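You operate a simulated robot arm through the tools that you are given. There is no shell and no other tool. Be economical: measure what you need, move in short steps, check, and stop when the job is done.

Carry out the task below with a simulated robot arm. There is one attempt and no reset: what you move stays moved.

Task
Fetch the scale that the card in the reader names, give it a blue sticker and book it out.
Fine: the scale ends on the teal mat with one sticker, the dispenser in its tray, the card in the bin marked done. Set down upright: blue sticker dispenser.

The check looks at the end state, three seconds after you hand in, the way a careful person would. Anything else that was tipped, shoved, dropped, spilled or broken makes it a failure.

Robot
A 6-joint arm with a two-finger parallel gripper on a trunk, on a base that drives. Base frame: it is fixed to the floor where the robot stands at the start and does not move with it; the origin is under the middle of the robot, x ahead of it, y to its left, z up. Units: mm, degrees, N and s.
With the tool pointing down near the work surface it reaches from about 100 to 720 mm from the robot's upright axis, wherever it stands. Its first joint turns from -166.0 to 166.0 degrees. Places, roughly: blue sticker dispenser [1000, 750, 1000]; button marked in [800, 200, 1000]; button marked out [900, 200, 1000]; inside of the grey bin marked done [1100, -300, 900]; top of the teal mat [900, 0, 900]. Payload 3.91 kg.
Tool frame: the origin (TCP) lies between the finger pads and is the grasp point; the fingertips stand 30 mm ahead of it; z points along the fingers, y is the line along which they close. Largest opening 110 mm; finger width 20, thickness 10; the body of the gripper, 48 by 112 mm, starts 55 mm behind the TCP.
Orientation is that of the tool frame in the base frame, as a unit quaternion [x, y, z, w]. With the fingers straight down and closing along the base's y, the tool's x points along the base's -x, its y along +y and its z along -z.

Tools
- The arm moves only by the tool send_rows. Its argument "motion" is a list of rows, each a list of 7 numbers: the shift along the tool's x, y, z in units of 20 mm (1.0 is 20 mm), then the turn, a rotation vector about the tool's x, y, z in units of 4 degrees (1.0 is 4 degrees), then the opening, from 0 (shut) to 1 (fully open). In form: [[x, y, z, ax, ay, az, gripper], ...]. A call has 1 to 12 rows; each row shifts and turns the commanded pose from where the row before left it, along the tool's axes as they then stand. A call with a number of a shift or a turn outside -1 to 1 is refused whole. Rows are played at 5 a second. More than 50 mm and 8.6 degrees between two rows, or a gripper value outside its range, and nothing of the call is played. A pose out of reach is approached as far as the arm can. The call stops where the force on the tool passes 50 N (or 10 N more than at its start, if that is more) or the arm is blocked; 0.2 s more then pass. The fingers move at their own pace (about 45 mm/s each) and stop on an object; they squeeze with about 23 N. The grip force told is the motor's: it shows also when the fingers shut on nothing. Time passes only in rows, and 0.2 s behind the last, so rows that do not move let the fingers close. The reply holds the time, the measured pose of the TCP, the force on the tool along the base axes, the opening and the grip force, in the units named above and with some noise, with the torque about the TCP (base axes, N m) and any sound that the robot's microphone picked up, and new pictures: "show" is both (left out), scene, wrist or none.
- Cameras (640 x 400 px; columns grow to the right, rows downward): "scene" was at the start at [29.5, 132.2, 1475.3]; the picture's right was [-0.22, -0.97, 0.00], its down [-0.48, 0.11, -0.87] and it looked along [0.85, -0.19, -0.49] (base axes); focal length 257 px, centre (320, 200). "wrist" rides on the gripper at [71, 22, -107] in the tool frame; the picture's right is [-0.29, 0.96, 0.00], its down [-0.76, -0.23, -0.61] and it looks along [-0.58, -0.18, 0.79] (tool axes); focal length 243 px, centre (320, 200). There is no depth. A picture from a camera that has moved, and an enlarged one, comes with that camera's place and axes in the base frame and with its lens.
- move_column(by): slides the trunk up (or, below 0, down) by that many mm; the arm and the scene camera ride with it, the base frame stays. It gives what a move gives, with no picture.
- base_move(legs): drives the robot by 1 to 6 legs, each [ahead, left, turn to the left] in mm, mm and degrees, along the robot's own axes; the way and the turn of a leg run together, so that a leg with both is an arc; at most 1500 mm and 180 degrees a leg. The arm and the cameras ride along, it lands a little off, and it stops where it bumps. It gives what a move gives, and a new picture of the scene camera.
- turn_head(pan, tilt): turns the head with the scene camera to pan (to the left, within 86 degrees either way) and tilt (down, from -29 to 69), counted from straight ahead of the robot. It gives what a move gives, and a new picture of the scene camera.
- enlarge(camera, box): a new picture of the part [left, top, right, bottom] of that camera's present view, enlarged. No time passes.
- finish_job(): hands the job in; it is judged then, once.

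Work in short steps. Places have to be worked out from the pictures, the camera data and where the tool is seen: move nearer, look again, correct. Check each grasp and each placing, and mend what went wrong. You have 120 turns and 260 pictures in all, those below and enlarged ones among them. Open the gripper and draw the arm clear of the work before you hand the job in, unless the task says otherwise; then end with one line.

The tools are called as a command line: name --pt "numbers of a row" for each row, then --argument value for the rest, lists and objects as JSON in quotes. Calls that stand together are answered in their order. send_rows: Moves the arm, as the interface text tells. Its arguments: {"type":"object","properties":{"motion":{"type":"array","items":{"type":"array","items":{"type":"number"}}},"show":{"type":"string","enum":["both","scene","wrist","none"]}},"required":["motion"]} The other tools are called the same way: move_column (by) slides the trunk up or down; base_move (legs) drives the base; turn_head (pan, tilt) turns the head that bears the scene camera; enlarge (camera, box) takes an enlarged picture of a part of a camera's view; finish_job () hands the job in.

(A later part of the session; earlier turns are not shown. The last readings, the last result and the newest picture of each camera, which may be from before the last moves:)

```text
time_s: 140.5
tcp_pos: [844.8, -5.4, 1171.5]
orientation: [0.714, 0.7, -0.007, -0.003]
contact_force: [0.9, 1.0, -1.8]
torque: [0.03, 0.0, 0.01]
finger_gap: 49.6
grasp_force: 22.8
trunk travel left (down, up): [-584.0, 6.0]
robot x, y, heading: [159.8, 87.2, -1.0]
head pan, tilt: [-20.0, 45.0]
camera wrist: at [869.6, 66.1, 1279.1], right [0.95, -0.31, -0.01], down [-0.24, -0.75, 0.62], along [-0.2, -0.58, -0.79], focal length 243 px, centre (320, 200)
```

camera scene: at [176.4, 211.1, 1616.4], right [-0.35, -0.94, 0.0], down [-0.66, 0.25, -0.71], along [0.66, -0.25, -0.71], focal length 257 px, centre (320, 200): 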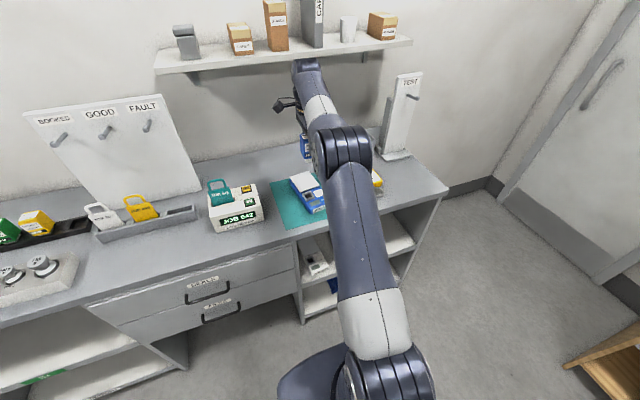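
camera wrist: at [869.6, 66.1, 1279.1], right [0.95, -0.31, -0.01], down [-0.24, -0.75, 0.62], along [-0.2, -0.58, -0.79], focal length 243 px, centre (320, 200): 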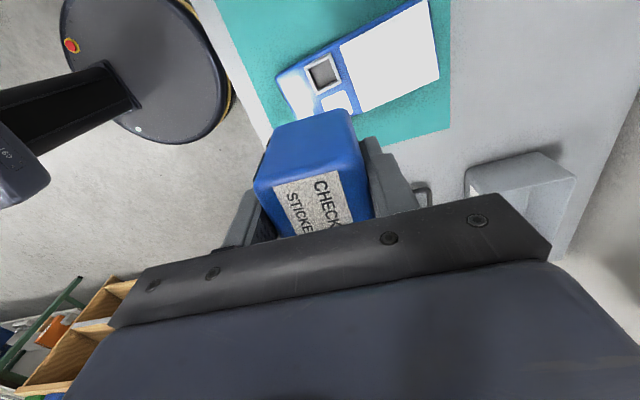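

I align the dispenser with the scale's yaw (≈7.6°), put it above the sticker circle at (857, −41), and descend to z≈1015 for a check.

send_rows --pt "-0.9 0.32 0 0 0 0 0.2" --pt "-0.9 0.31 0 0 0 0 0.2" --pt "0 0 0 -0.2 0.08 -0.7 0.2" --pt "0 0 0 0 0 -0.74 0.2" --pt "0 0 0.8 0 0 -0.74 0.2" --pt "0 0 1 0 0 0 0.2" --pt "0 0 1 0 0 0 0.2" --pt "0 0 1 0 0 0 0.2" --pt "0 0 1 0 0 0 0.2" --pt "0 0 1 0 0 0 0.2" --pt "0 0 1 0 0 0 0.2" --pt "0 0 0 0 0 0 0.2" --show "both"

enlarge --camera "scene" --box '[260, 130, 380, 250]'

enlarge --camera "wrist" --box '[220, 0, 460, 240]'

```text
time_s: 143.1
tcp_pos: [855.3, -41.9, 1036.6]
orientation: [0.659, 0.752, 0.0, 0.0]
contact_force: [-0.6, 0.7, -2.0]
torque: [-0.05, 0.0, 0.0]
finger_gap: 49.8
grasp_force: 22.9
trunk travel left (down, up): [-584.0, 6.0]
robot x, y, heading: [154.1, 87.6, -0.7]
head pan, tilt: [-20.0, 45.0]
camera scene: at [176.5, 211.1, 1616.4], right [-0.35, -0.94, 0.0], down [-0.66, 0.25, -0.71], along [0.66, -0.25, -0.71], focal length 257 px, centre (320, 200)
camera wrist: at [868.4, 30.1, 1143.6], right [0.99, -0.16, 0.0], down [-0.13, -0.78, 0.61], along [-0.1, -0.6, -0.79], focal length 243 px, centre (320, 200)
```

scene: 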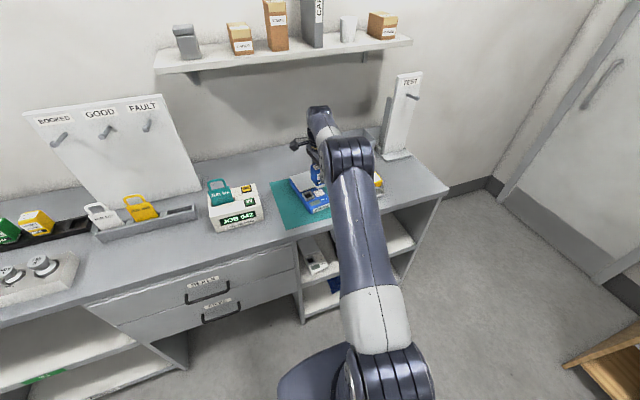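
wrist: 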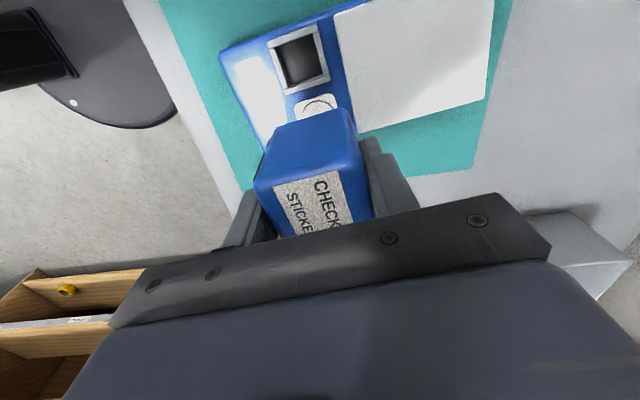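

```text
3.33 times, centred on (320, 190) of scene
camera zoom: at [176.5, 211.1, 1616.4], right [-0.35, -0.94, 0.0], down [-0.66, 0.25, -0.71], along [0.66, -0.25, -0.71], focal length 857 px, centre (320, 233)
```

zoom: 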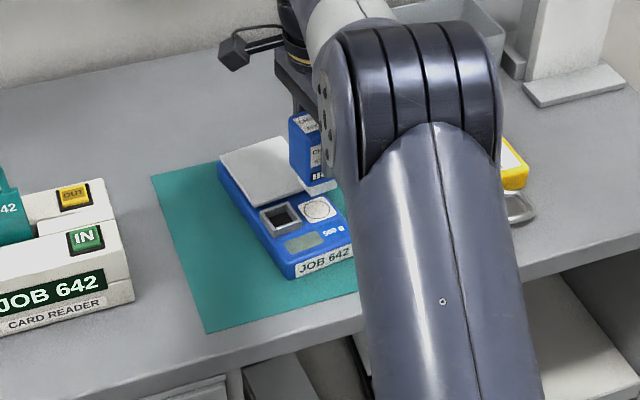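

```text
1.67 times, centred on (340, 120) of wrist
camera zoom: at [868.4, 30.1, 1143.6], right [0.99, -0.16, 0.0], down [-0.13, -0.78, 0.61], along [-0.1, -0.6, -0.79], focal length 404 px, centre (287, 333)
```

zoom: 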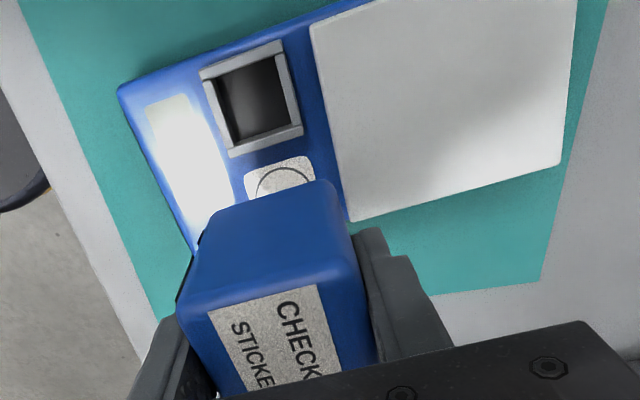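

Position checks out (spot ≈ (856.5, −43)). I descend in small steps watching force and sound.

send_rows --pt "-0.07 0.04 0.5 0 0 0 0.2" --pt "0 0 0.5 0 0 0 0.2" --pt "0 0 0.5 0 0 0 0.2" --pt "0 0 0.3 0 0 0 0.2" --pt "0 0 0 0 0 0 0.2" --show "wrist"

enlarge --camera "scene" --box '[285, 150, 345, 220]'

```text
time_s: 144.3
tcp_pos: [857.8, -43.8, 1000.8]
orientation: [0.659, 0.752, 0.0, -0.001]
contact_force: [1.6, 0.1, -2.2]
torque: [-0.02, -0.01, 0.04]
finger_gap: 50.0
grasp_force: 23.3
trunk travel left (down, up): [-584.0, 6.0]
robot x, y, heading: [158.8, 85.5, -1.2]
head pan, tilt: [-20.0, 45.0]
camera wrist: at [869.3, 29.8, 1108.1], right [0.99, -0.16, 0.0], down [-0.13, -0.78, 0.61], along [-0.1, -0.6, -0.79], focal length 243 px, centre (320, 200)
```

wrist: 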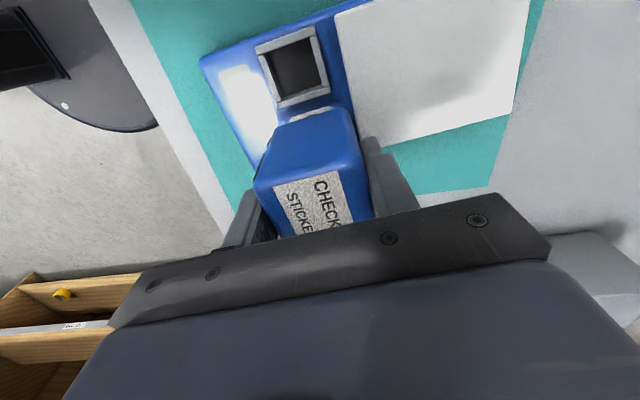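

```text
5.71 times, centred on (315, 185) of scene
camera zoom: at [176.4, 211.1, 1616.4], right [-0.35, -0.94, 0.0], down [-0.66, 0.25, -0.71], along [0.66, -0.25, -0.71], focal length 1469 px, centre (349, 286)
```

zoom: 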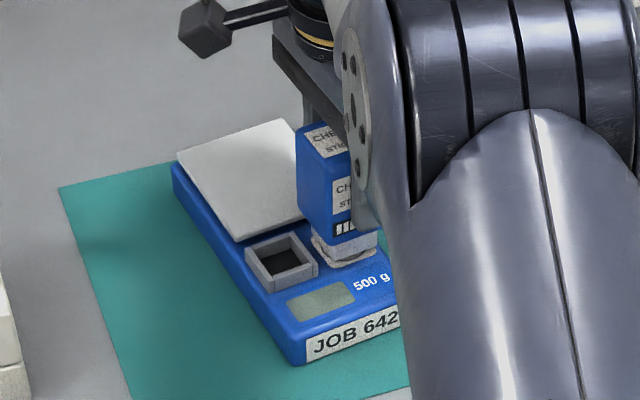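

The dispenser's foot is right above the label. I go down 3 mm at a time.

send_rows --pt "0 0 0.2 0 0 0 0.2" --pt "0 0 0.15 0 0 0 0.2" --pt "0 0 0.15 0 0 0 0.2" --pt "0 0 0 0 0 0 0.2" --show "none"

enlarge --camera "scene" --box '[290, 165, 335, 215]'

```text
time_s: 145.3
tcp_pos: [856.7, -43.0, 993.5]
orientation: [0.659, 0.752, 0.001, 0.002]
contact_force: [0.9, 0.4, 20.9]
torque: [-0.05, 0.22, 0.03]
finger_gap: 50.1
grasp_force: 23.4
trunk travel left (down, up): [-584.0, 6.0]
robot x, y, heading: [158.7, 88.4, -0.9]
head pan, tilt: [-20.0, 45.0]
```

```text
8.00 times, centred on (312, 190) of scene
camera zoom: at [174.2, 211.4, 1616.5], right [-0.35, -0.94, 0.0], down [-0.66, 0.25, -0.71], along [0.66, -0.25, -0.71], focal length 2056 px, centre (380, 280)
```

zoom: 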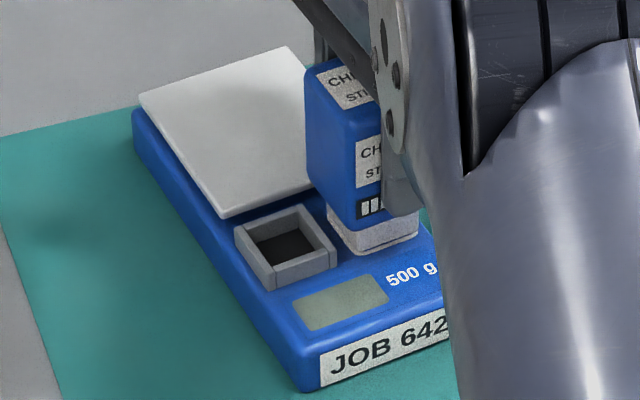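

Contact at 21 N, no sound yet. I press a couple of millimetres more.

send_rows --pt "0 0 0.12 0 0 0 0.2" --pt "0 0 0 0 0 0 0.2" --show "none"

enlarge --camera "scene" --box '[290, 165, 335, 215]'

```text
time_s: 145.9
tcp_pos: [856.6, -41.9, 989.1]
orientation: [0.658, 0.753, 0.0, 0.001]
contact_force: [0.7, -1.2, 20.4]
torque: [-0.02, 0.09, -0.04]
finger_gap: 50.0
grasp_force: 23.1
trunk travel left (down, up): [-584.0, 6.0]
robot x, y, heading: [157.3, 87.3, -0.7]
head pan, tilt: [-20.0, 45.0]
```

```text
8.00 times, centred on (312, 190) of scene
camera zoom: at [174.3, 211.3, 1616.4], right [-0.35, -0.94, 0.0], down [-0.66, 0.25, -0.71], along [0.66, -0.25, -0.71], focal length 2056 px, centre (380, 280)
```

zoom: 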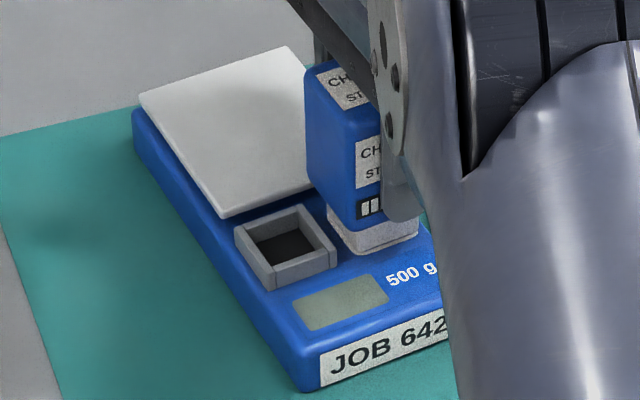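

The dispenser slips slightly in the grip at 20 N. I lift to see whether a sticker was left.

send_rows --pt "0 0 -0.3 0 0 0 0.2" --pt "0 0 -0.7 0 0 0 0.2" --pt "0 0 -1 0 0 0 0.2" --pt "0 0 -1 0 0 0 0.2" --pt "0 0 -1 0 0 0 0.2" --pt "0 0 0 0 0 0 0.2" --show "wrist"

enlarge --camera "scene" --box '[280, 130, 345, 215]'

```text
time_s: 147.3
tcp_pos: [857.4, -42.2, 1067.7]
orientation: [0.658, 0.753, -0.001, -0.001]
contact_force: [0.1, 0.4, -3.0]
torque: [0.0, -0.03, 0.01]
finger_gap: 49.7
grasp_force: 22.6
trunk travel left (down, up): [-584.0, 6.0]
robot x, y, heading: [158.4, 85.1, -0.9]
head pan, tilt: [-20.0, 45.0]
camera wrist: at [868.8, 31.2, 1174.3], right [0.99, -0.16, 0.0], down [-0.13, -0.78, 0.61], along [-0.1, -0.6, -0.79], focal length 243 px, centre (320, 200)
```

wrist: 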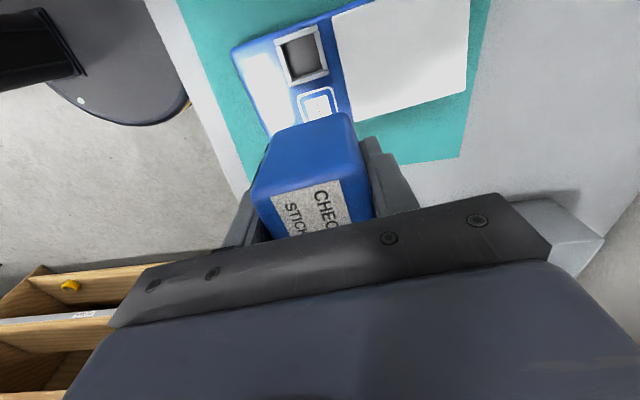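

```text
4.71 times, centred on (312, 172) of scene
camera zoom: at [176.3, 211.1, 1616.3], right [-0.35, -0.94, 0.0], down [-0.66, 0.25, -0.71], along [0.66, -0.25, -0.71], focal length 1210 px, centre (355, 329)
```

zoom: 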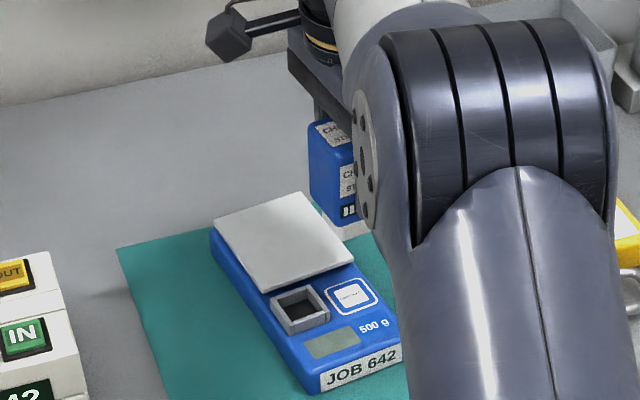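

A single CHECKED sticker with blue border sits on the label. I raise, undo the small rotation, and drive back to the tray.

send_rows --pt "0 0 -1 0 0 0.74 0.2" --pt "0 0 -1 0 0 0.74 0.2" --pt "0 0 -1 0.2 -0.08 0.7 0.2" --pt "0 0 -1 0 0 0 0.2" --pt "0 0 -1 0 0 0 0.2" --pt "0 0 -0.3 0 0 0 0.2" --pt "0 0 0 0 0 0 0.2" --show "none"

base_move --legs '[[0, 845, 0], [130, 0, 0]]'

turn_head --pan -12 --tilt 40

send_rows --pt "0 0 0 0 0 0 0.2" --show "wrist"

```text
time_s: 148.9
tcp_pos: [859.8, -41.5, 1173.6]
orientation: [0.714, 0.7, -0.007, -0.003]
contact_force: [-0.4, -0.4, -1.8]
torque: [-0.03, -0.01, 0.02]
finger_gap: 49.8
grasp_force: 23.2
trunk travel left (down, up): [-584.0, 6.0]
robot x, y, heading: [156.7, 87.2, -0.6]
head pan, tilt: [-20.0, 45.0]
```

```text
time_s: 154.2
tcp_pos: [995.6, 798.8, 1172.9]
orientation: [0.711, 0.703, -0.007, -0.004]
contact_force: [-0.3, -0.2, -2.3]
torque: [-0.01, 0.0, 0.0]
finger_gap: 49.7
grasp_force: 22.7
trunk travel left (down, up): [-584.0, 6.0]
robot x, y, heading: [287.5, 923.3, -0.1]
head pan, tilt: [-20.0, 45.0]
camera scene: at [309.7, 1045.2, 1616.3], right [-0.34, -0.94, 0.0], down [-0.66, 0.24, -0.71], along [0.66, -0.24, -0.71], focal length 257 px, centre (320, 200)
```

scene: 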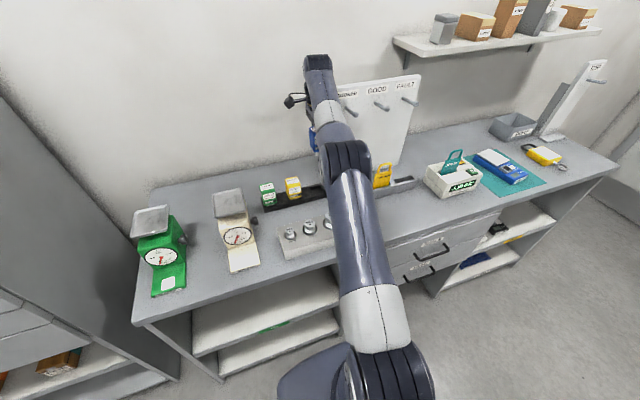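

```text
time_s: 154.9
tcp_pos: [993.9, 798.5, 1173.1]
orientation: [0.71, 0.704, -0.006, -0.004]
contact_force: [0.4, -0.4, -1.5]
torque: [0.0, -0.02, -0.02]
finger_gap: 49.8
grasp_force: 23.5
trunk travel left (down, up): [-584.0, 6.0]
robot x, y, heading: [292.4, 922.1, -0.0]
head pan, tilt: [-12.0, 40.0]
camera scene: at [315.7, 1055.4, 1623.6], right [-0.21, -0.98, 0.0], down [-0.63, 0.14, -0.77], along [0.75, -0.16, -0.64], focal length 257 px, centre (320, 200)
```

scene: 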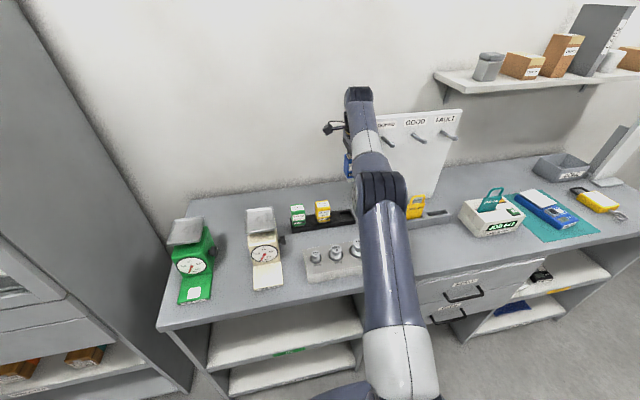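

```text
time_s: 155.3
tcp_pos: [993.5, 799.1, 1174.0]
orientation: [0.711, 0.704, -0.007, -0.003]
contact_force: [-0.4, -0.2, -2.2]
torque: [-0.01, -0.02, -0.01]
finger_gap: 49.6
grasp_force: 23.1
trunk travel left (down, up): [-584.0, 6.0]
robot x, y, heading: [289.4, 922.4, 0.2]
head pan, tilt: [-12.0, 40.0]
camera wrist: at [1018.1, 870.1, 1280.4], right [0.95, -0.3, -0.01], down [-0.23, -0.75, 0.62], along [-0.19, -0.58, -0.79], focal length 243 px, centre (320, 200)
```

wrist: 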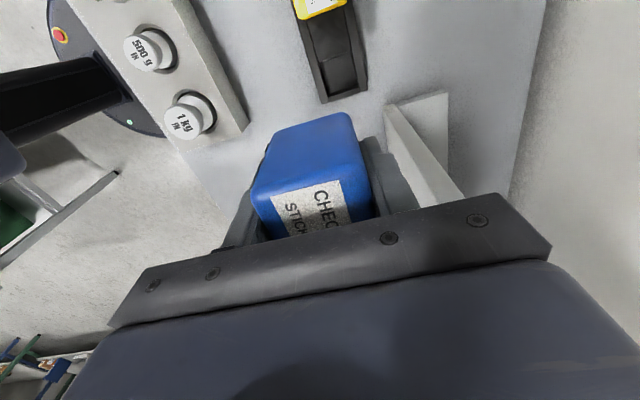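

Compared with the picture right after lifting, I need +26 mm in x and a 0.7° yaw correction to be above the pocket.

send_rows --pt "0.04 0.66 0 0 0 0.18 0.2" --pt "0.04 0.66 0 0 0 0 0.2" --pt "0 0 0 0 0 0 0.2" --show "wrist"

enlarge --camera "wrist" --box '[240, 0, 440, 130]'

```text
time_s: 156.1
tcp_pos: [996.3, 802.8, 1169.0]
orientation: [0.716, 0.699, -0.007, -0.002]
contact_force: [-0.1, -0.1, -1.6]
torque: [-0.02, 0.0, 0.01]
finger_gap: 49.9
grasp_force: 22.9
out of reach, approached as far as the arm can: row 1, 2
trunk travel left (down, up): [-584.0, 6.0]
robot x, y, heading: [290.6, 920.1, -0.2]
head pan, tilt: [-12.0, 40.0]
camera wrist: at [1022.2, 872.4, 1276.3], right [0.95, -0.31, -0.01], down [-0.24, -0.75, 0.62], along [-0.2, -0.58, -0.79], focal length 243 px, centre (320, 200)
```

wrist: 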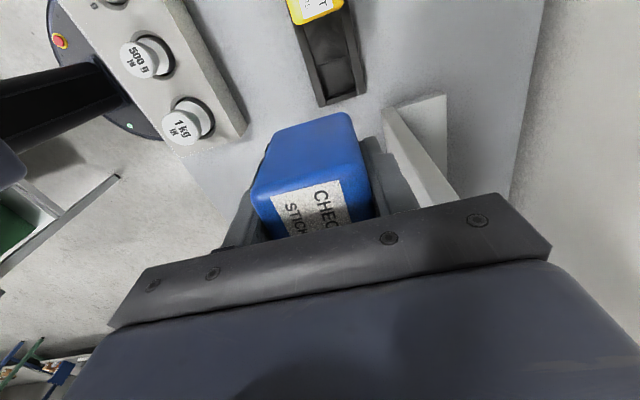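

```text
3.08 times, centred on (340, 65) of wrist
camera zoom: at [1022.2, 872.4, 1276.3], right [0.95, -0.31, -0.01], down [-0.24, -0.75, 0.62], along [-0.2, -0.58, -0.79], focal length 746 px, centre (258, 615)
```

zoom: 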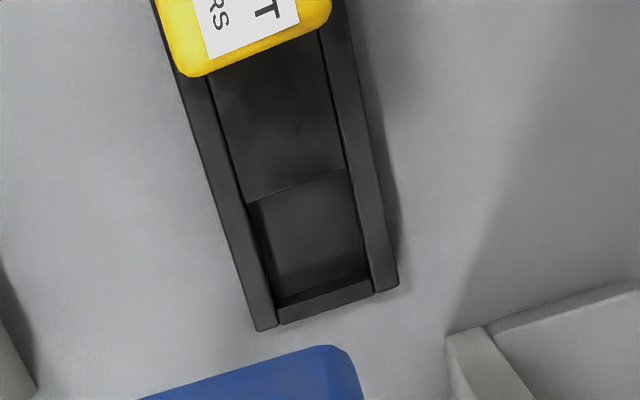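

Out of reach here; the pocket centre computes to (1018, 799), matching the grip record. I drive 35 mm closer.

base_move --legs '[[38, 0, 0]]'

send_rows --pt "0 0 0 0 0 0 0.2" --pt "0 0 0 0 0 0 0.2" --show "wrist"

enlarge --camera "wrist" --box '[240, 0, 440, 130]'

```text
time_s: 157.0
tcp_pos: [1035.7, 800.4, 1168.4]
orientation: [0.716, 0.698, -0.006, -0.003]
contact_force: [1.2, 0.0, -2.0]
torque: [0.01, -0.03, 0.02]
finger_gap: 49.7
grasp_force: 22.9
trunk travel left (down, up): [-584.0, 6.0]
robot x, y, heading: [331.0, 915.7, -0.4]
head pan, tilt: [-12.0, 40.0]
camera scene: at [354.3, 1055.3, 1623.6], right [-0.21, -0.98, 0.0], down [-0.63, 0.14, -0.77], along [0.75, -0.16, -0.64], focal length 257 px, centre (320, 200)
```

scene: 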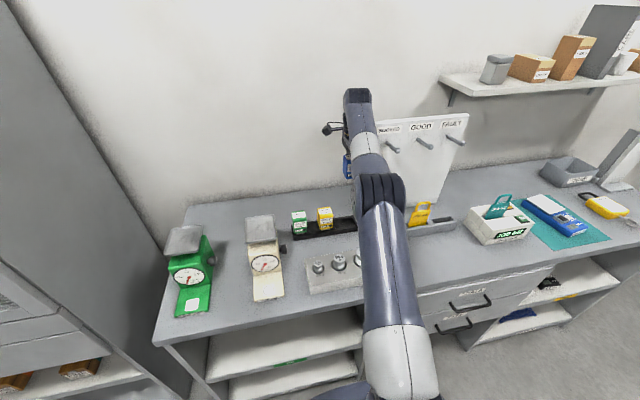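

```text
time_s: 157.6
tcp_pos: [1035.4, 800.8, 1169.7]
orientation: [0.716, 0.698, -0.007, -0.002]
contact_force: [-0.1, 0.5, -1.2]
torque: [0.0, 0.02, -0.01]
finger_gap: 50.0
grasp_force: 22.8
trunk travel left (down, up): [-584.0, 6.0]
robot x, y, heading: [332.4, 920.0, -0.0]
head pan, tilt: [-12.0, 40.0]
camera wrist: at [1060.0, 871.8, 1275.9], right [0.95, -0.31, -0.01], down [-0.24, -0.75, 0.62], along [-0.2, -0.58, -0.79], focal length 243 px, centre (320, 200)
```

wrist: 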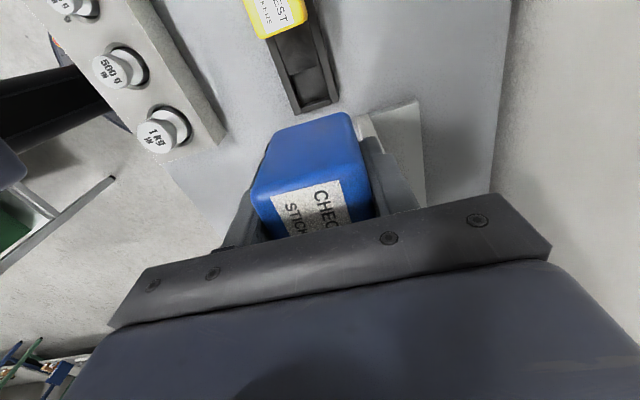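

```text
3.08 times, centred on (340, 65) of wrist
camera zoom: at [1060.0, 871.8, 1275.9], right [0.95, -0.31, -0.01], down [-0.24, -0.75, 0.62], along [-0.2, -0.58, -0.79], focal length 746 px, centre (258, 615)
```

zoom: 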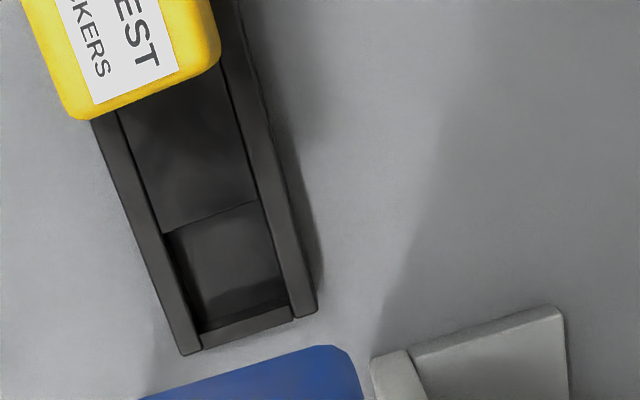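

I shift −14 mm in x to match the lift picture, and start down.

send_rows --pt "-0.03 -0.71 0 0 0 0 0.2" --pt "0 0 1 0 0 0 0.2" --pt "0 0 1 0 0 0 0.2" --pt "0 0 1 0 0 0 0.2" --pt "0 0 1 0 0 0 0.2" --pt "0 0 1 0 0 0 0.2" --pt "0 0 1 0 0 0 0.2" --pt "0 0 0 0 0 0 0.2" --show "wrist"

enlarge --camera "scene" --box '[280, 140, 400, 260]'

```text
time_s: 159.4
tcp_pos: [1018.8, 800.5, 1049.2]
orientation: [0.715, 0.699, -0.007, -0.002]
contact_force: [-0.1, -0.8, -1.5]
torque: [0.0, 0.03, -0.01]
finger_gap: 49.8
grasp_force: 22.8
trunk travel left (down, up): [-584.0, 6.0]
robot x, y, heading: [328.4, 921.4, -0.1]
head pan, tilt: [-12.0, 40.0]
camera wrist: at [1044.4, 871.2, 1156.1], right [0.95, -0.31, -0.01], down [-0.24, -0.75, 0.62], along [-0.2, -0.58, -0.79], focal length 243 px, centre (320, 200)
```

wrist: 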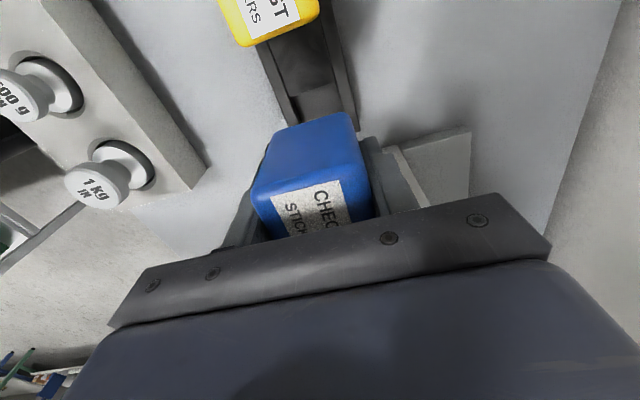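

```text
3.33 times, centred on (340, 200) of scene
camera zoom: at [353.6, 1055.3, 1623.6], right [-0.21, -0.98, 0.0], down [-0.63, 0.14, -0.77], along [0.75, -0.16, -0.64], focal length 857 px, centre (253, 200)
```

zoom: 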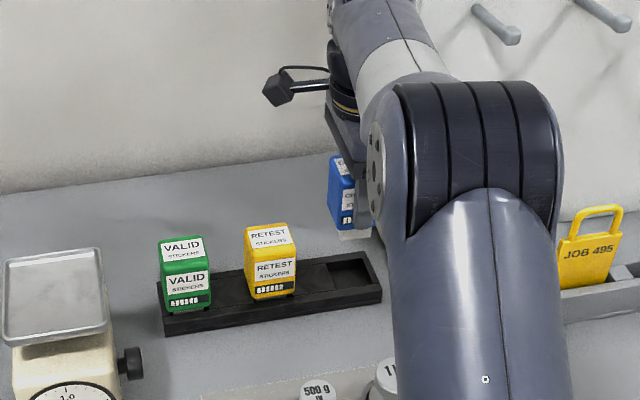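

On track. I descend further to about 995.

send_rows --pt "-0.04 -0.02 1 0 0 0 0.2" --pt "0 0 1 0 0 0 0.2" --pt "0 0 0.8 0 0 0 0.2" --pt "0 0 0 0 0 0 0.2" --show "wrist"

enlarge --camera "scene" --box '[310, 180, 390, 250]'

```text
time_s: 160.4
tcp_pos: [1018.7, 797.8, 993.5]
orientation: [0.715, 0.699, -0.007, -0.002]
contact_force: [0.6, 0.4, -2.0]
torque: [-0.01, 0.01, 0.01]
finger_gap: 49.9
grasp_force: 23.0
trunk travel left (down, up): [-584.0, 6.0]
robot x, y, heading: [328.5, 922.3, -0.4]
head pan, tilt: [-12.0, 40.0]
camera wrist: at [1043.7, 869.8, 1100.5], right [0.95, -0.31, -0.01], down [-0.24, -0.75, 0.62], along [-0.2, -0.58, -0.79], focal length 243 px, centre (320, 200)
```

wrist: 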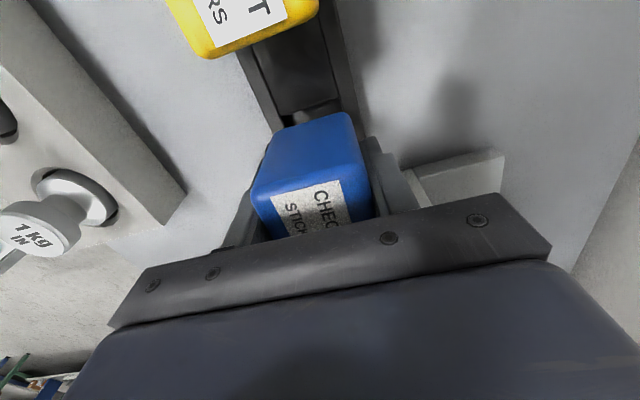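

```text
5.71 times, centred on (350, 215) of scene
camera zoom: at [353.5, 1055.3, 1623.6], right [-0.21, -0.98, 0.0], down [-0.63, 0.14, -0.77], along [0.75, -0.16, -0.64], focal length 1469 px, centre (149, 114)
```

zoom: 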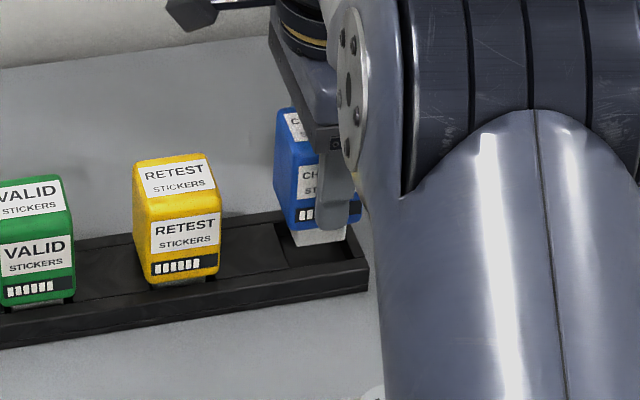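

The foot is above the pocket. I lower in small steps watching force.

send_rows --pt "0 0 0.3 0 0 0 0.2" --pt "0 0 0.25 0 0 0 0.2" --pt "0 0 0.25 0 0 0 0.2" --pt "0 0 0.15 0 0 0 0.2" --pt "0 0 0 0 0 0 0.2" --show "wrist"

enlarge --camera "scene" --box '[310, 180, 390, 250]'

```text
time_s: 161.6
tcp_pos: [1018.9, 798.7, 974.3]
orientation: [0.715, 0.699, -0.006, -0.002]
contact_force: [-0.6, -0.4, -1.8]
torque: [0.02, 0.02, -0.02]
finger_gap: 49.5
grasp_force: 22.9
trunk travel left (down, up): [-584.0, 6.0]
robot x, y, heading: [327.2, 918.8, -0.4]
head pan, tilt: [-12.0, 40.0]
camera wrist: at [1043.1, 869.4, 1081.2], right [0.95, -0.31, -0.01], down [-0.24, -0.75, 0.62], along [-0.2, -0.58, -0.79], focal length 243 px, centre (320, 200)
```

wrist: 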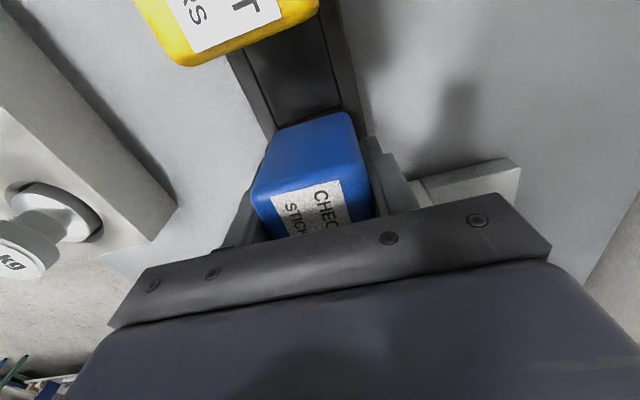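

```text
5.71 times, centred on (350, 215) of scene
camera zoom: at [353.5, 1055.3, 1623.6], right [-0.21, -0.98, 0.0], down [-0.63, 0.14, -0.77], along [0.75, -0.16, -0.64], focal length 1469 px, centre (149, 114)
```

zoom: 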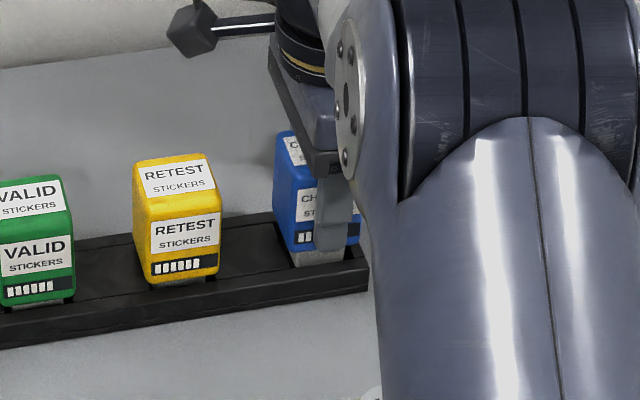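

The view matches the grip picture. A few millimetres more to seat it.

send_rows --pt "0 0 0.1 0 0 0 0.2" --pt "0 0 0.1 0 0 0 0.2" --pt "0 0 0 0 0 0 0.2" --show "none"

enlarge --camera "scene" --box '[310, 180, 390, 250]'

```text
time_s: 162.4
tcp_pos: [1018.8, 799.1, 969.2]
orientation: [0.716, 0.698, -0.008, -0.002]
contact_force: [0.0, -0.6, -2.0]
torque: [-0.03, 0.01, -0.01]
finger_gap: 49.7
grasp_force: 23.4
trunk travel left (down, up): [-584.0, 6.0]
robot x, y, heading: [328.3, 921.0, -0.0]
head pan, tilt: [-12.0, 40.0]
```

```text
5.71 times, centred on (350, 215) of scene
camera zoom: at [353.5, 1055.3, 1623.6], right [-0.21, -0.98, 0.0], down [-0.63, 0.14, -0.77], along [0.75, -0.16, -0.64], focal length 1469 px, centre (149, 114)
```

zoom: 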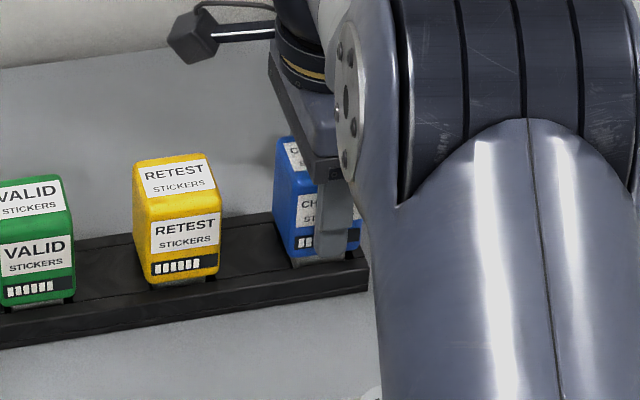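

Still no contact; I continue in 1.5 mm steps.

send_rows --pt "0 0 0.08 0 0 0 0.2" --pt "0 0 0.08 0 0 0 0.2" --pt "0 0 0 0 0 0 0.2" --show "none"

enlarge --camera "scene" --box '[330, 190, 375, 245]'

```text
time_s: 163.2
tcp_pos: [1018.1, 798.3, 966.3]
orientation: [0.716, 0.698, -0.007, -0.001]
contact_force: [1.1, 0.2, -1.0]
torque: [-0.01, 0.0, 0.0]
finger_gap: 49.8
grasp_force: 22.9
trunk travel left (down, up): [-584.0, 6.0]
robot x, y, heading: [328.1, 920.5, -0.2]
head pan, tilt: [-12.0, 40.0]
```

```text
7.27 times, centred on (352, 218) of scene
camera zoom: at [353.5, 1055.3, 1623.6], right [-0.21, -0.98, 0.0], down [-0.63, 0.14, -0.77], along [0.75, -0.16, -0.64], focal length 1869 px, centre (84, 73)
```

zoom: 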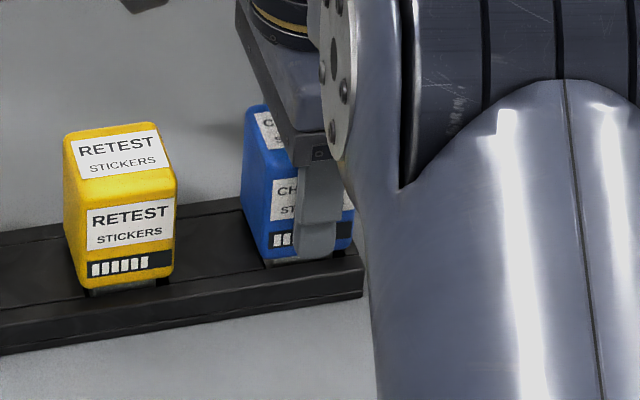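

send_rows --pt "0 0 0.08 0 0 0 0.2" --pt "0 0 0.08 0 0 0 0.2" --pt "0 0 0 0 0 0 0.2" --show "none"

enlarge --camera "scene" --box '[330, 190, 375, 245]'

```text
time_s: 164.0
tcp_pos: [1017.1, 798.3, 966.5]
orientation: [0.716, 0.698, -0.004, 0.001]
contact_force: [-0.5, 0.1, 18.6]
torque: [0.29, -0.29, 0.0]
finger_gap: 49.8
grasp_force: 22.9
trunk travel left (down, up): [-584.0, 6.0]
robot x, y, heading: [329.5, 920.5, -0.1]
head pan, tilt: [-12.0, 40.0]
```

```text
7.27 times, centred on (352, 218) of scene
camera zoom: at [351.5, 1055.5, 1623.9], right [-0.21, -0.98, 0.0], down [-0.63, 0.14, -0.77], along [0.75, -0.16, -0.64], focal length 1869 px, centre (84, 73)
```

zoom: 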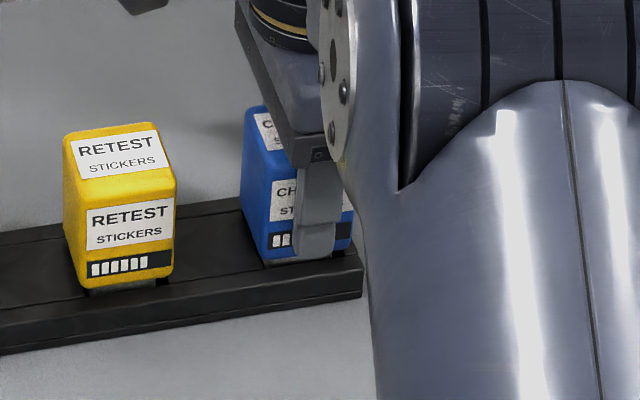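

Contact at 18.6 N, the height matching a seated dispenser (allowing for the slip). I release and rise.

send_rows --pt "0 0 0 0 0 0 0.4" --pt "0 0 0 0 0 0 0.7" --pt "0 0 0 0 0 0 0.95" --pt "0 0 0 0 0 0 0.95" --pt "0 0 -0.8 0 0 0 0.95" --pt "0 0 -1 0 0 0 0.95" --pt "0 0 -1 0 0 0 0.95" --pt "0 0 -1 0 0 0 0.95" --pt "0 0 -1 0 0 0 0.95" --pt "0 0 0 0 0 0 0.95" --show "wrist"

enlarge --camera "scene" --box '[290, 180, 380, 260]'

```text
time_s: 166.2
tcp_pos: [1019.1, 799.0, 1061.3]
orientation: [0.716, 0.698, -0.006, -0.002]
contact_force: [0.7, 0.2, -1.0]
torque: [-0.03, -0.01, -0.02]
finger_gap: 104.4
grasp_force: 0.1
trunk travel left (down, up): [-584.0, 6.0]
robot x, y, heading: [326.9, 920.0, -0.2]
head pan, tilt: [-12.0, 40.0]
camera wrist: at [1043.7, 870.1, 1167.8], right [0.95, -0.31, -0.01], down [-0.24, -0.75, 0.62], along [-0.2, -0.58, -0.79], focal length 243 px, centre (320, 200)
```

wrist: 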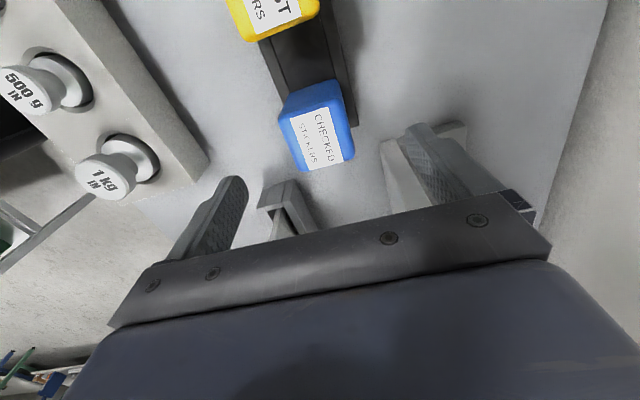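

```text
5.00 times, centred on (335, 220) of scene
camera zoom: at [353.2, 1055.3, 1623.6], right [-0.21, -0.98, 0.0], down [-0.63, 0.14, -0.77], along [0.75, -0.16, -0.64], focal length 1285 px, centre (245, 100)
```

zoom: 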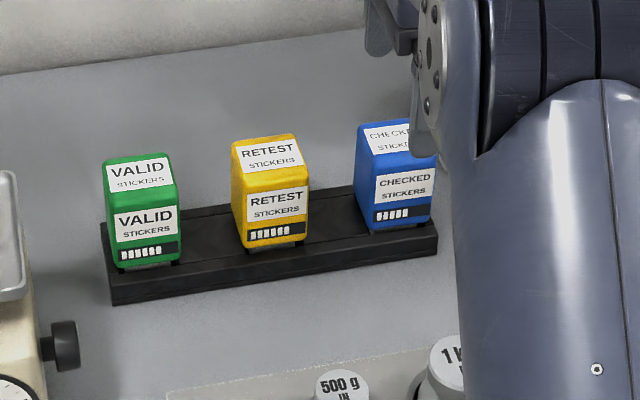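

The dispenser stands upright in its pocket with one sticker used. I rise, back off, and drive to the card reader with the gripper closing.

send_rows --pt "0 0 -1 0 0 0 0.95" --pt "0 0 -1 0 0 0 0.5" --pt "0 0 -1 0 0 0 0" --pt "0 0 -1 0 0 0 0" --pt "0 0 -1 0 0 0 0" --pt "0 0 -0.5 0 0 0 0" --pt "0 0 0 0 0 0 0" --show "none"

base_move --legs '[[-165, 0, 0], [0, -540, 0]]'

turn_head --pan -5 --tilt 40

send_rows --pt "0 0 0 0 0 0 0" --show "wrist"

```text
time_s: 167.8
tcp_pos: [1021.5, 801.2, 1170.0]
orientation: [0.716, 0.698, -0.007, -0.002]
contact_force: [0.0, 0.0, 0.0]
torque: [0.03, -0.02, 0.04]
finger_gap: 0.0
grasp_force: 18.2
trunk travel left (down, up): [-584.0, 6.0]
robot x, y, heading: [329.7, 923.7, -0.3]
head pan, tilt: [-12.0, 40.0]
```

```text
time_s: 172.0
tcp_pos: [859.7, 246.6, 1169.8]
orientation: [0.715, 0.699, -0.006, -0.002]
contact_force: [-0.7, -0.2, 0.3]
torque: [0.0, 0.03, -0.02]
finger_gap: 0.0
grasp_force: 22.8
trunk travel left (down, up): [-584.0, 6.0]
robot x, y, heading: [167.4, 367.6, -0.1]
head pan, tilt: [-12.0, 40.0]
camera scene: at [191.8, 501.0, 1623.6], right [-0.21, -0.98, 0.0], down [-0.63, 0.13, -0.77], along [0.75, -0.16, -0.64], focal length 257 px, centre (320, 200)
```

scene: 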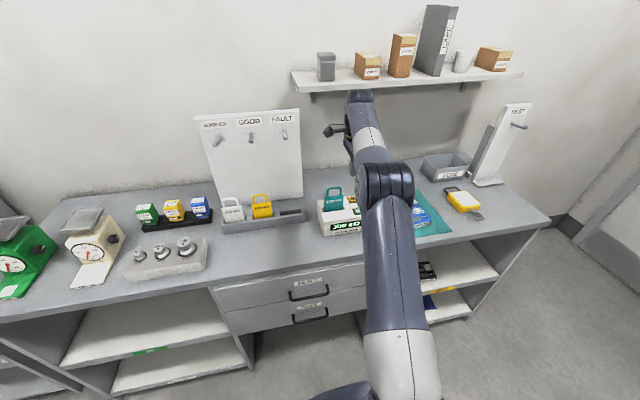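

```text
time_s: 172.7
tcp_pos: [859.0, 248.1, 1171.6]
orientation: [0.714, 0.7, -0.007, -0.002]
contact_force: [0.0, -0.4, 0.3]
torque: [-0.02, 0.02, 0.0]
finger_gap: 0.0
grasp_force: 23.9
trunk travel left (down, up): [-584.0, 6.0]
robot x, y, heading: [168.4, 363.8, -0.2]
head pan, tilt: [-5.0, 40.0]
camera scene: at [193.3, 511.4, 1623.6], right [-0.09, -1.0, 0.0], down [-0.64, 0.06, -0.77], along [0.76, -0.07, -0.64], focal length 257 px, centre (320, 200)
```

scene: 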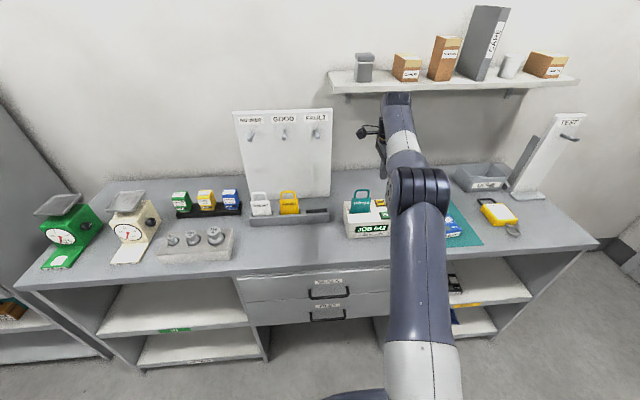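

```text
time_s: 173.1
tcp_pos: [858.6, 247.5, 1169.5]
orientation: [0.714, 0.7, -0.007, -0.002]
contact_force: [0.2, 0.0, -0.4]
torque: [0.03, 0.01, 0.01]
finger_gap: 0.0
grasp_force: 23.0
trunk travel left (down, up): [-584.0, 6.0]
robot x, y, heading: [169.4, 364.3, -0.3]
head pan, tilt: [-5.0, 40.0]
camera wrist: at [884.2, 318.8, 1276.9], right [0.95, -0.31, -0.01], down [-0.24, -0.75, 0.62], along [-0.2, -0.58, -0.79], focal length 243 px, centre (320, 200)
```

wrist: 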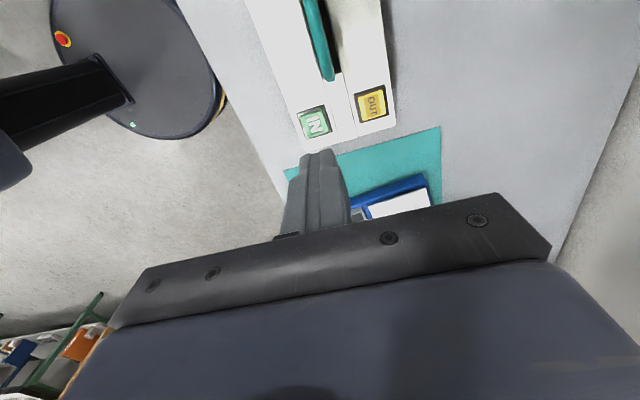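

OUT button is at about (911, 220). I move above it and descend partway for a second look.

send_rows --pt "-0.45 0.877 0 0 0 0 0" --pt "-0.45 0.877 0 0 0 0 0" --pt "-0.45 0.877 0 0 0 0 0" --pt "0 0 1 0 0 0 0" --pt "0 0 1 0 0 0 0" --pt "0 0 1 0 0 0 0" --pt "0 0 1 0 0 0 0" --pt "0 0 0.8 0 0 0 0" --pt "0 0 0 0 0 0 0" --show "wrist"

enlarge --camera "scene" --box '[330, 160, 430, 245]'

```text
time_s: 175.1
tcp_pos: [870.8, 237.6, 1071.9]
orientation: [0.715, 0.699, -0.007, -0.002]
contact_force: [0.7, -0.2, -0.1]
torque: [-0.02, 0.0, -0.01]
finger_gap: 0.0
grasp_force: 23.6
out of reach, approached as far as the arm can: row 1, 2, 3
trunk travel left (down, up): [-584.0, 6.0]
robot x, y, heading: [170.0, 368.4, -0.2]
head pan, tilt: [-5.0, 40.0]
camera wrist: at [895.8, 309.5, 1178.2], right [0.95, -0.31, -0.01], down [-0.24, -0.75, 0.62], along [-0.2, -0.58, -0.79], focal length 243 px, centre (320, 200)
```

wrist: 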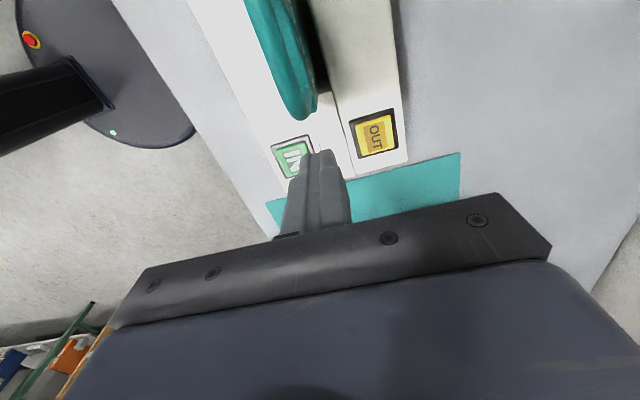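

```text
4.71 times, centred on (380, 202) of scene
camera zoom: at [193.4, 511.4, 1623.6], right [-0.09, -1.0, 0.0], down [-0.64, 0.06, -0.77], along [0.76, -0.07, -0.64], focal length 1210 px, centre (38, 188)
```

zoom: 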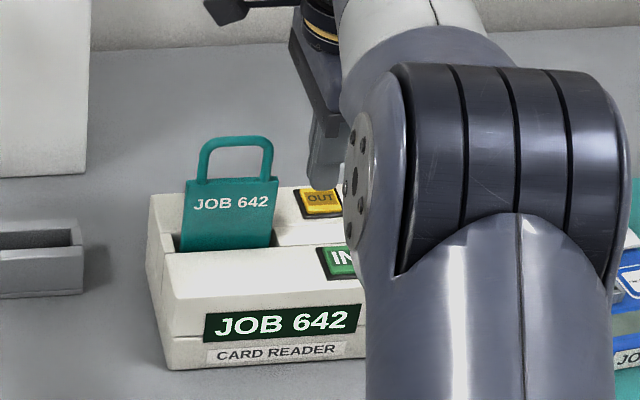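

Second view gives OUT at (913, 223, ~985). The arm was at its reach limit, so I drive 42 mm forward and realign.

base_move --legs '[[43, 0, 0]]'

send_rows --pt "-0.35 0 0 0 0 0 0" --pt "-0.35 0 0 0 0 0 0" --pt "0 0 0 0 0 0 0" --show "wrist"

enlarge --camera "wrist" --box '[240, 80, 440, 240]'

```text
time_s: 176.0
tcp_pos: [916.4, 238.8, 1071.0]
orientation: [0.714, 0.7, -0.007, -0.001]
contact_force: [-0.2, -0.2, 0.3]
torque: [0.02, 0.05, -0.02]
finger_gap: 0.0
grasp_force: 23.3
trunk travel left (down, up): [-584.0, 6.0]
robot x, y, heading: [212.1, 367.4, 0.0]
head pan, tilt: [-5.0, 40.0]
camera scene: at [237.7, 511.4, 1623.6], right [-0.09, -1.0, 0.0], down [-0.64, 0.06, -0.77], along [0.76, -0.07, -0.64], focal length 257 px, centre (320, 200)
```

scene: 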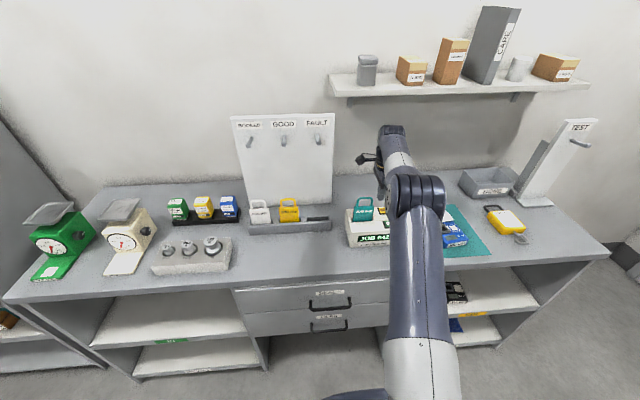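

```text
time_s: 176.8
tcp_pos: [914.5, 225.5, 1071.8]
orientation: [0.715, 0.699, -0.006, -0.002]
contact_force: [0.8, -0.1, 0.0]
torque: [-0.02, 0.0, -0.01]
finger_gap: 0.0
grasp_force: 23.2
trunk travel left (down, up): [-584.0, 6.0]
robot x, y, heading: [210.0, 369.9, -0.2]
head pan, tilt: [-5.0, 40.0]
camera wrist: at [939.2, 296.4, 1178.1], right [0.95, -0.31, -0.01], down [-0.24, -0.75, 0.62], along [-0.2, -0.58, -0.79], focal length 243 px, centre (320, 200)
```

wrist: 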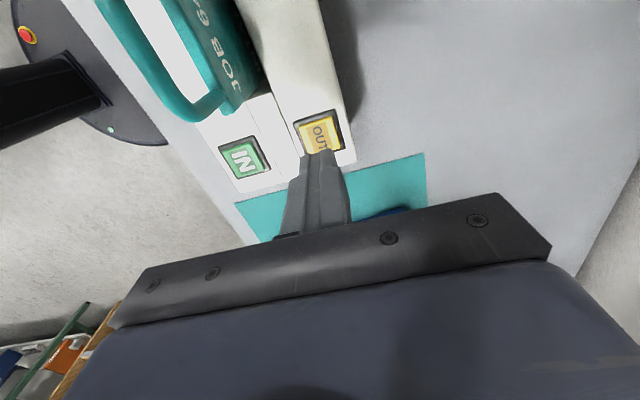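

```text
2.50 times, centred on (340, 160) of wrist
camera zoom: at [939.2, 296.4, 1178.1], right [0.95, -0.31, -0.01], down [-0.24, -0.75, 0.62], along [-0.2, -0.58, -0.79], focal length 606 px, centre (270, 300)
```

zoom: 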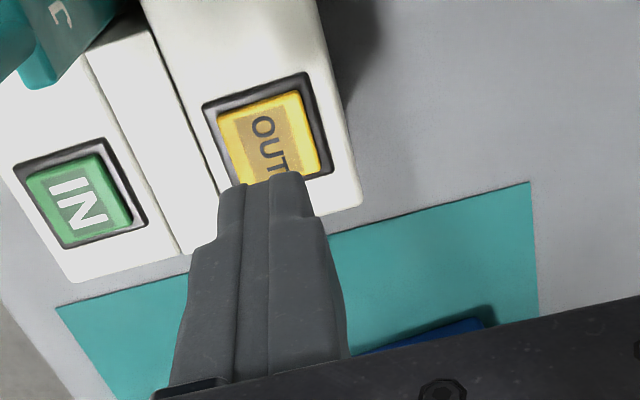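

OUT's centre is (912.7, 225.5), directly below the tips. I descend to just above, then press in small steps.

send_rows --pt "0 -0.05 0.5 0 0 0 0" --pt "0 0 0.5 0 0 0 0" --pt "0 0 0.5 0 0 0 0" --pt "0 0 0 0 0 0 0" --show "wrist"

enlarge --camera "wrist" --box '[240, 80, 440, 240]'

```text
time_s: 177.8
tcp_pos: [911.9, 224.5, 1040.6]
orientation: [0.715, 0.7, -0.007, -0.002]
contact_force: [0.8, 0.1, -0.1]
torque: [-0.03, 0.0, 0.02]
finger_gap: 0.1
grasp_force: 22.3
trunk travel left (down, up): [-584.0, 6.0]
robot x, y, heading: [212.3, 363.6, 0.3]
head pan, tilt: [-5.0, 40.0]
camera wrist: at [937.6, 296.4, 1148.0], right [0.95, -0.31, -0.01], down [-0.24, -0.75, 0.62], along [-0.2, -0.58, -0.79], focal length 243 px, centre (320, 200)
```

wrist: 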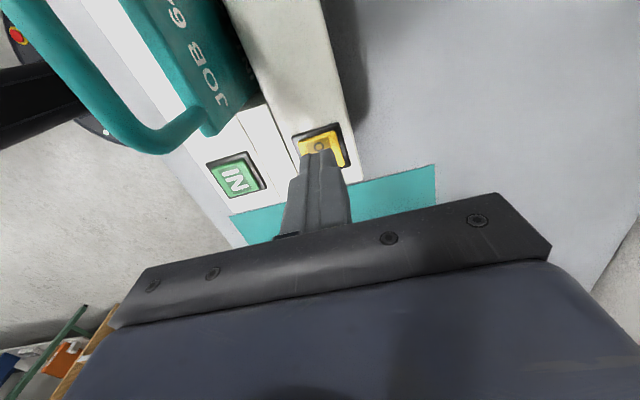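

```text
2.50 times, centred on (340, 160) of wrist
camera zoom: at [937.6, 296.4, 1148.0], right [0.95, -0.31, -0.01], down [-0.24, -0.75, 0.62], along [-0.2, -0.58, -0.79], focal length 606 px, centre (270, 300)
```

zoom: 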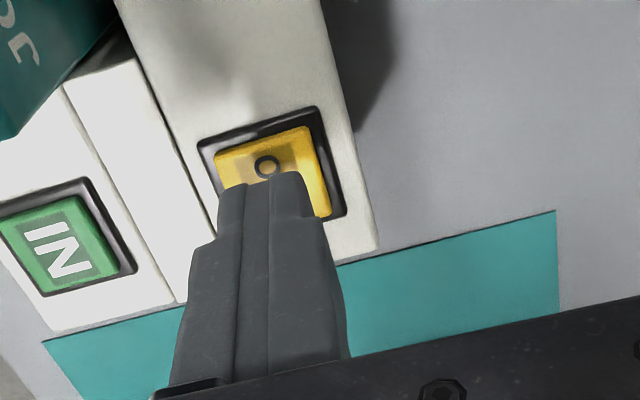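

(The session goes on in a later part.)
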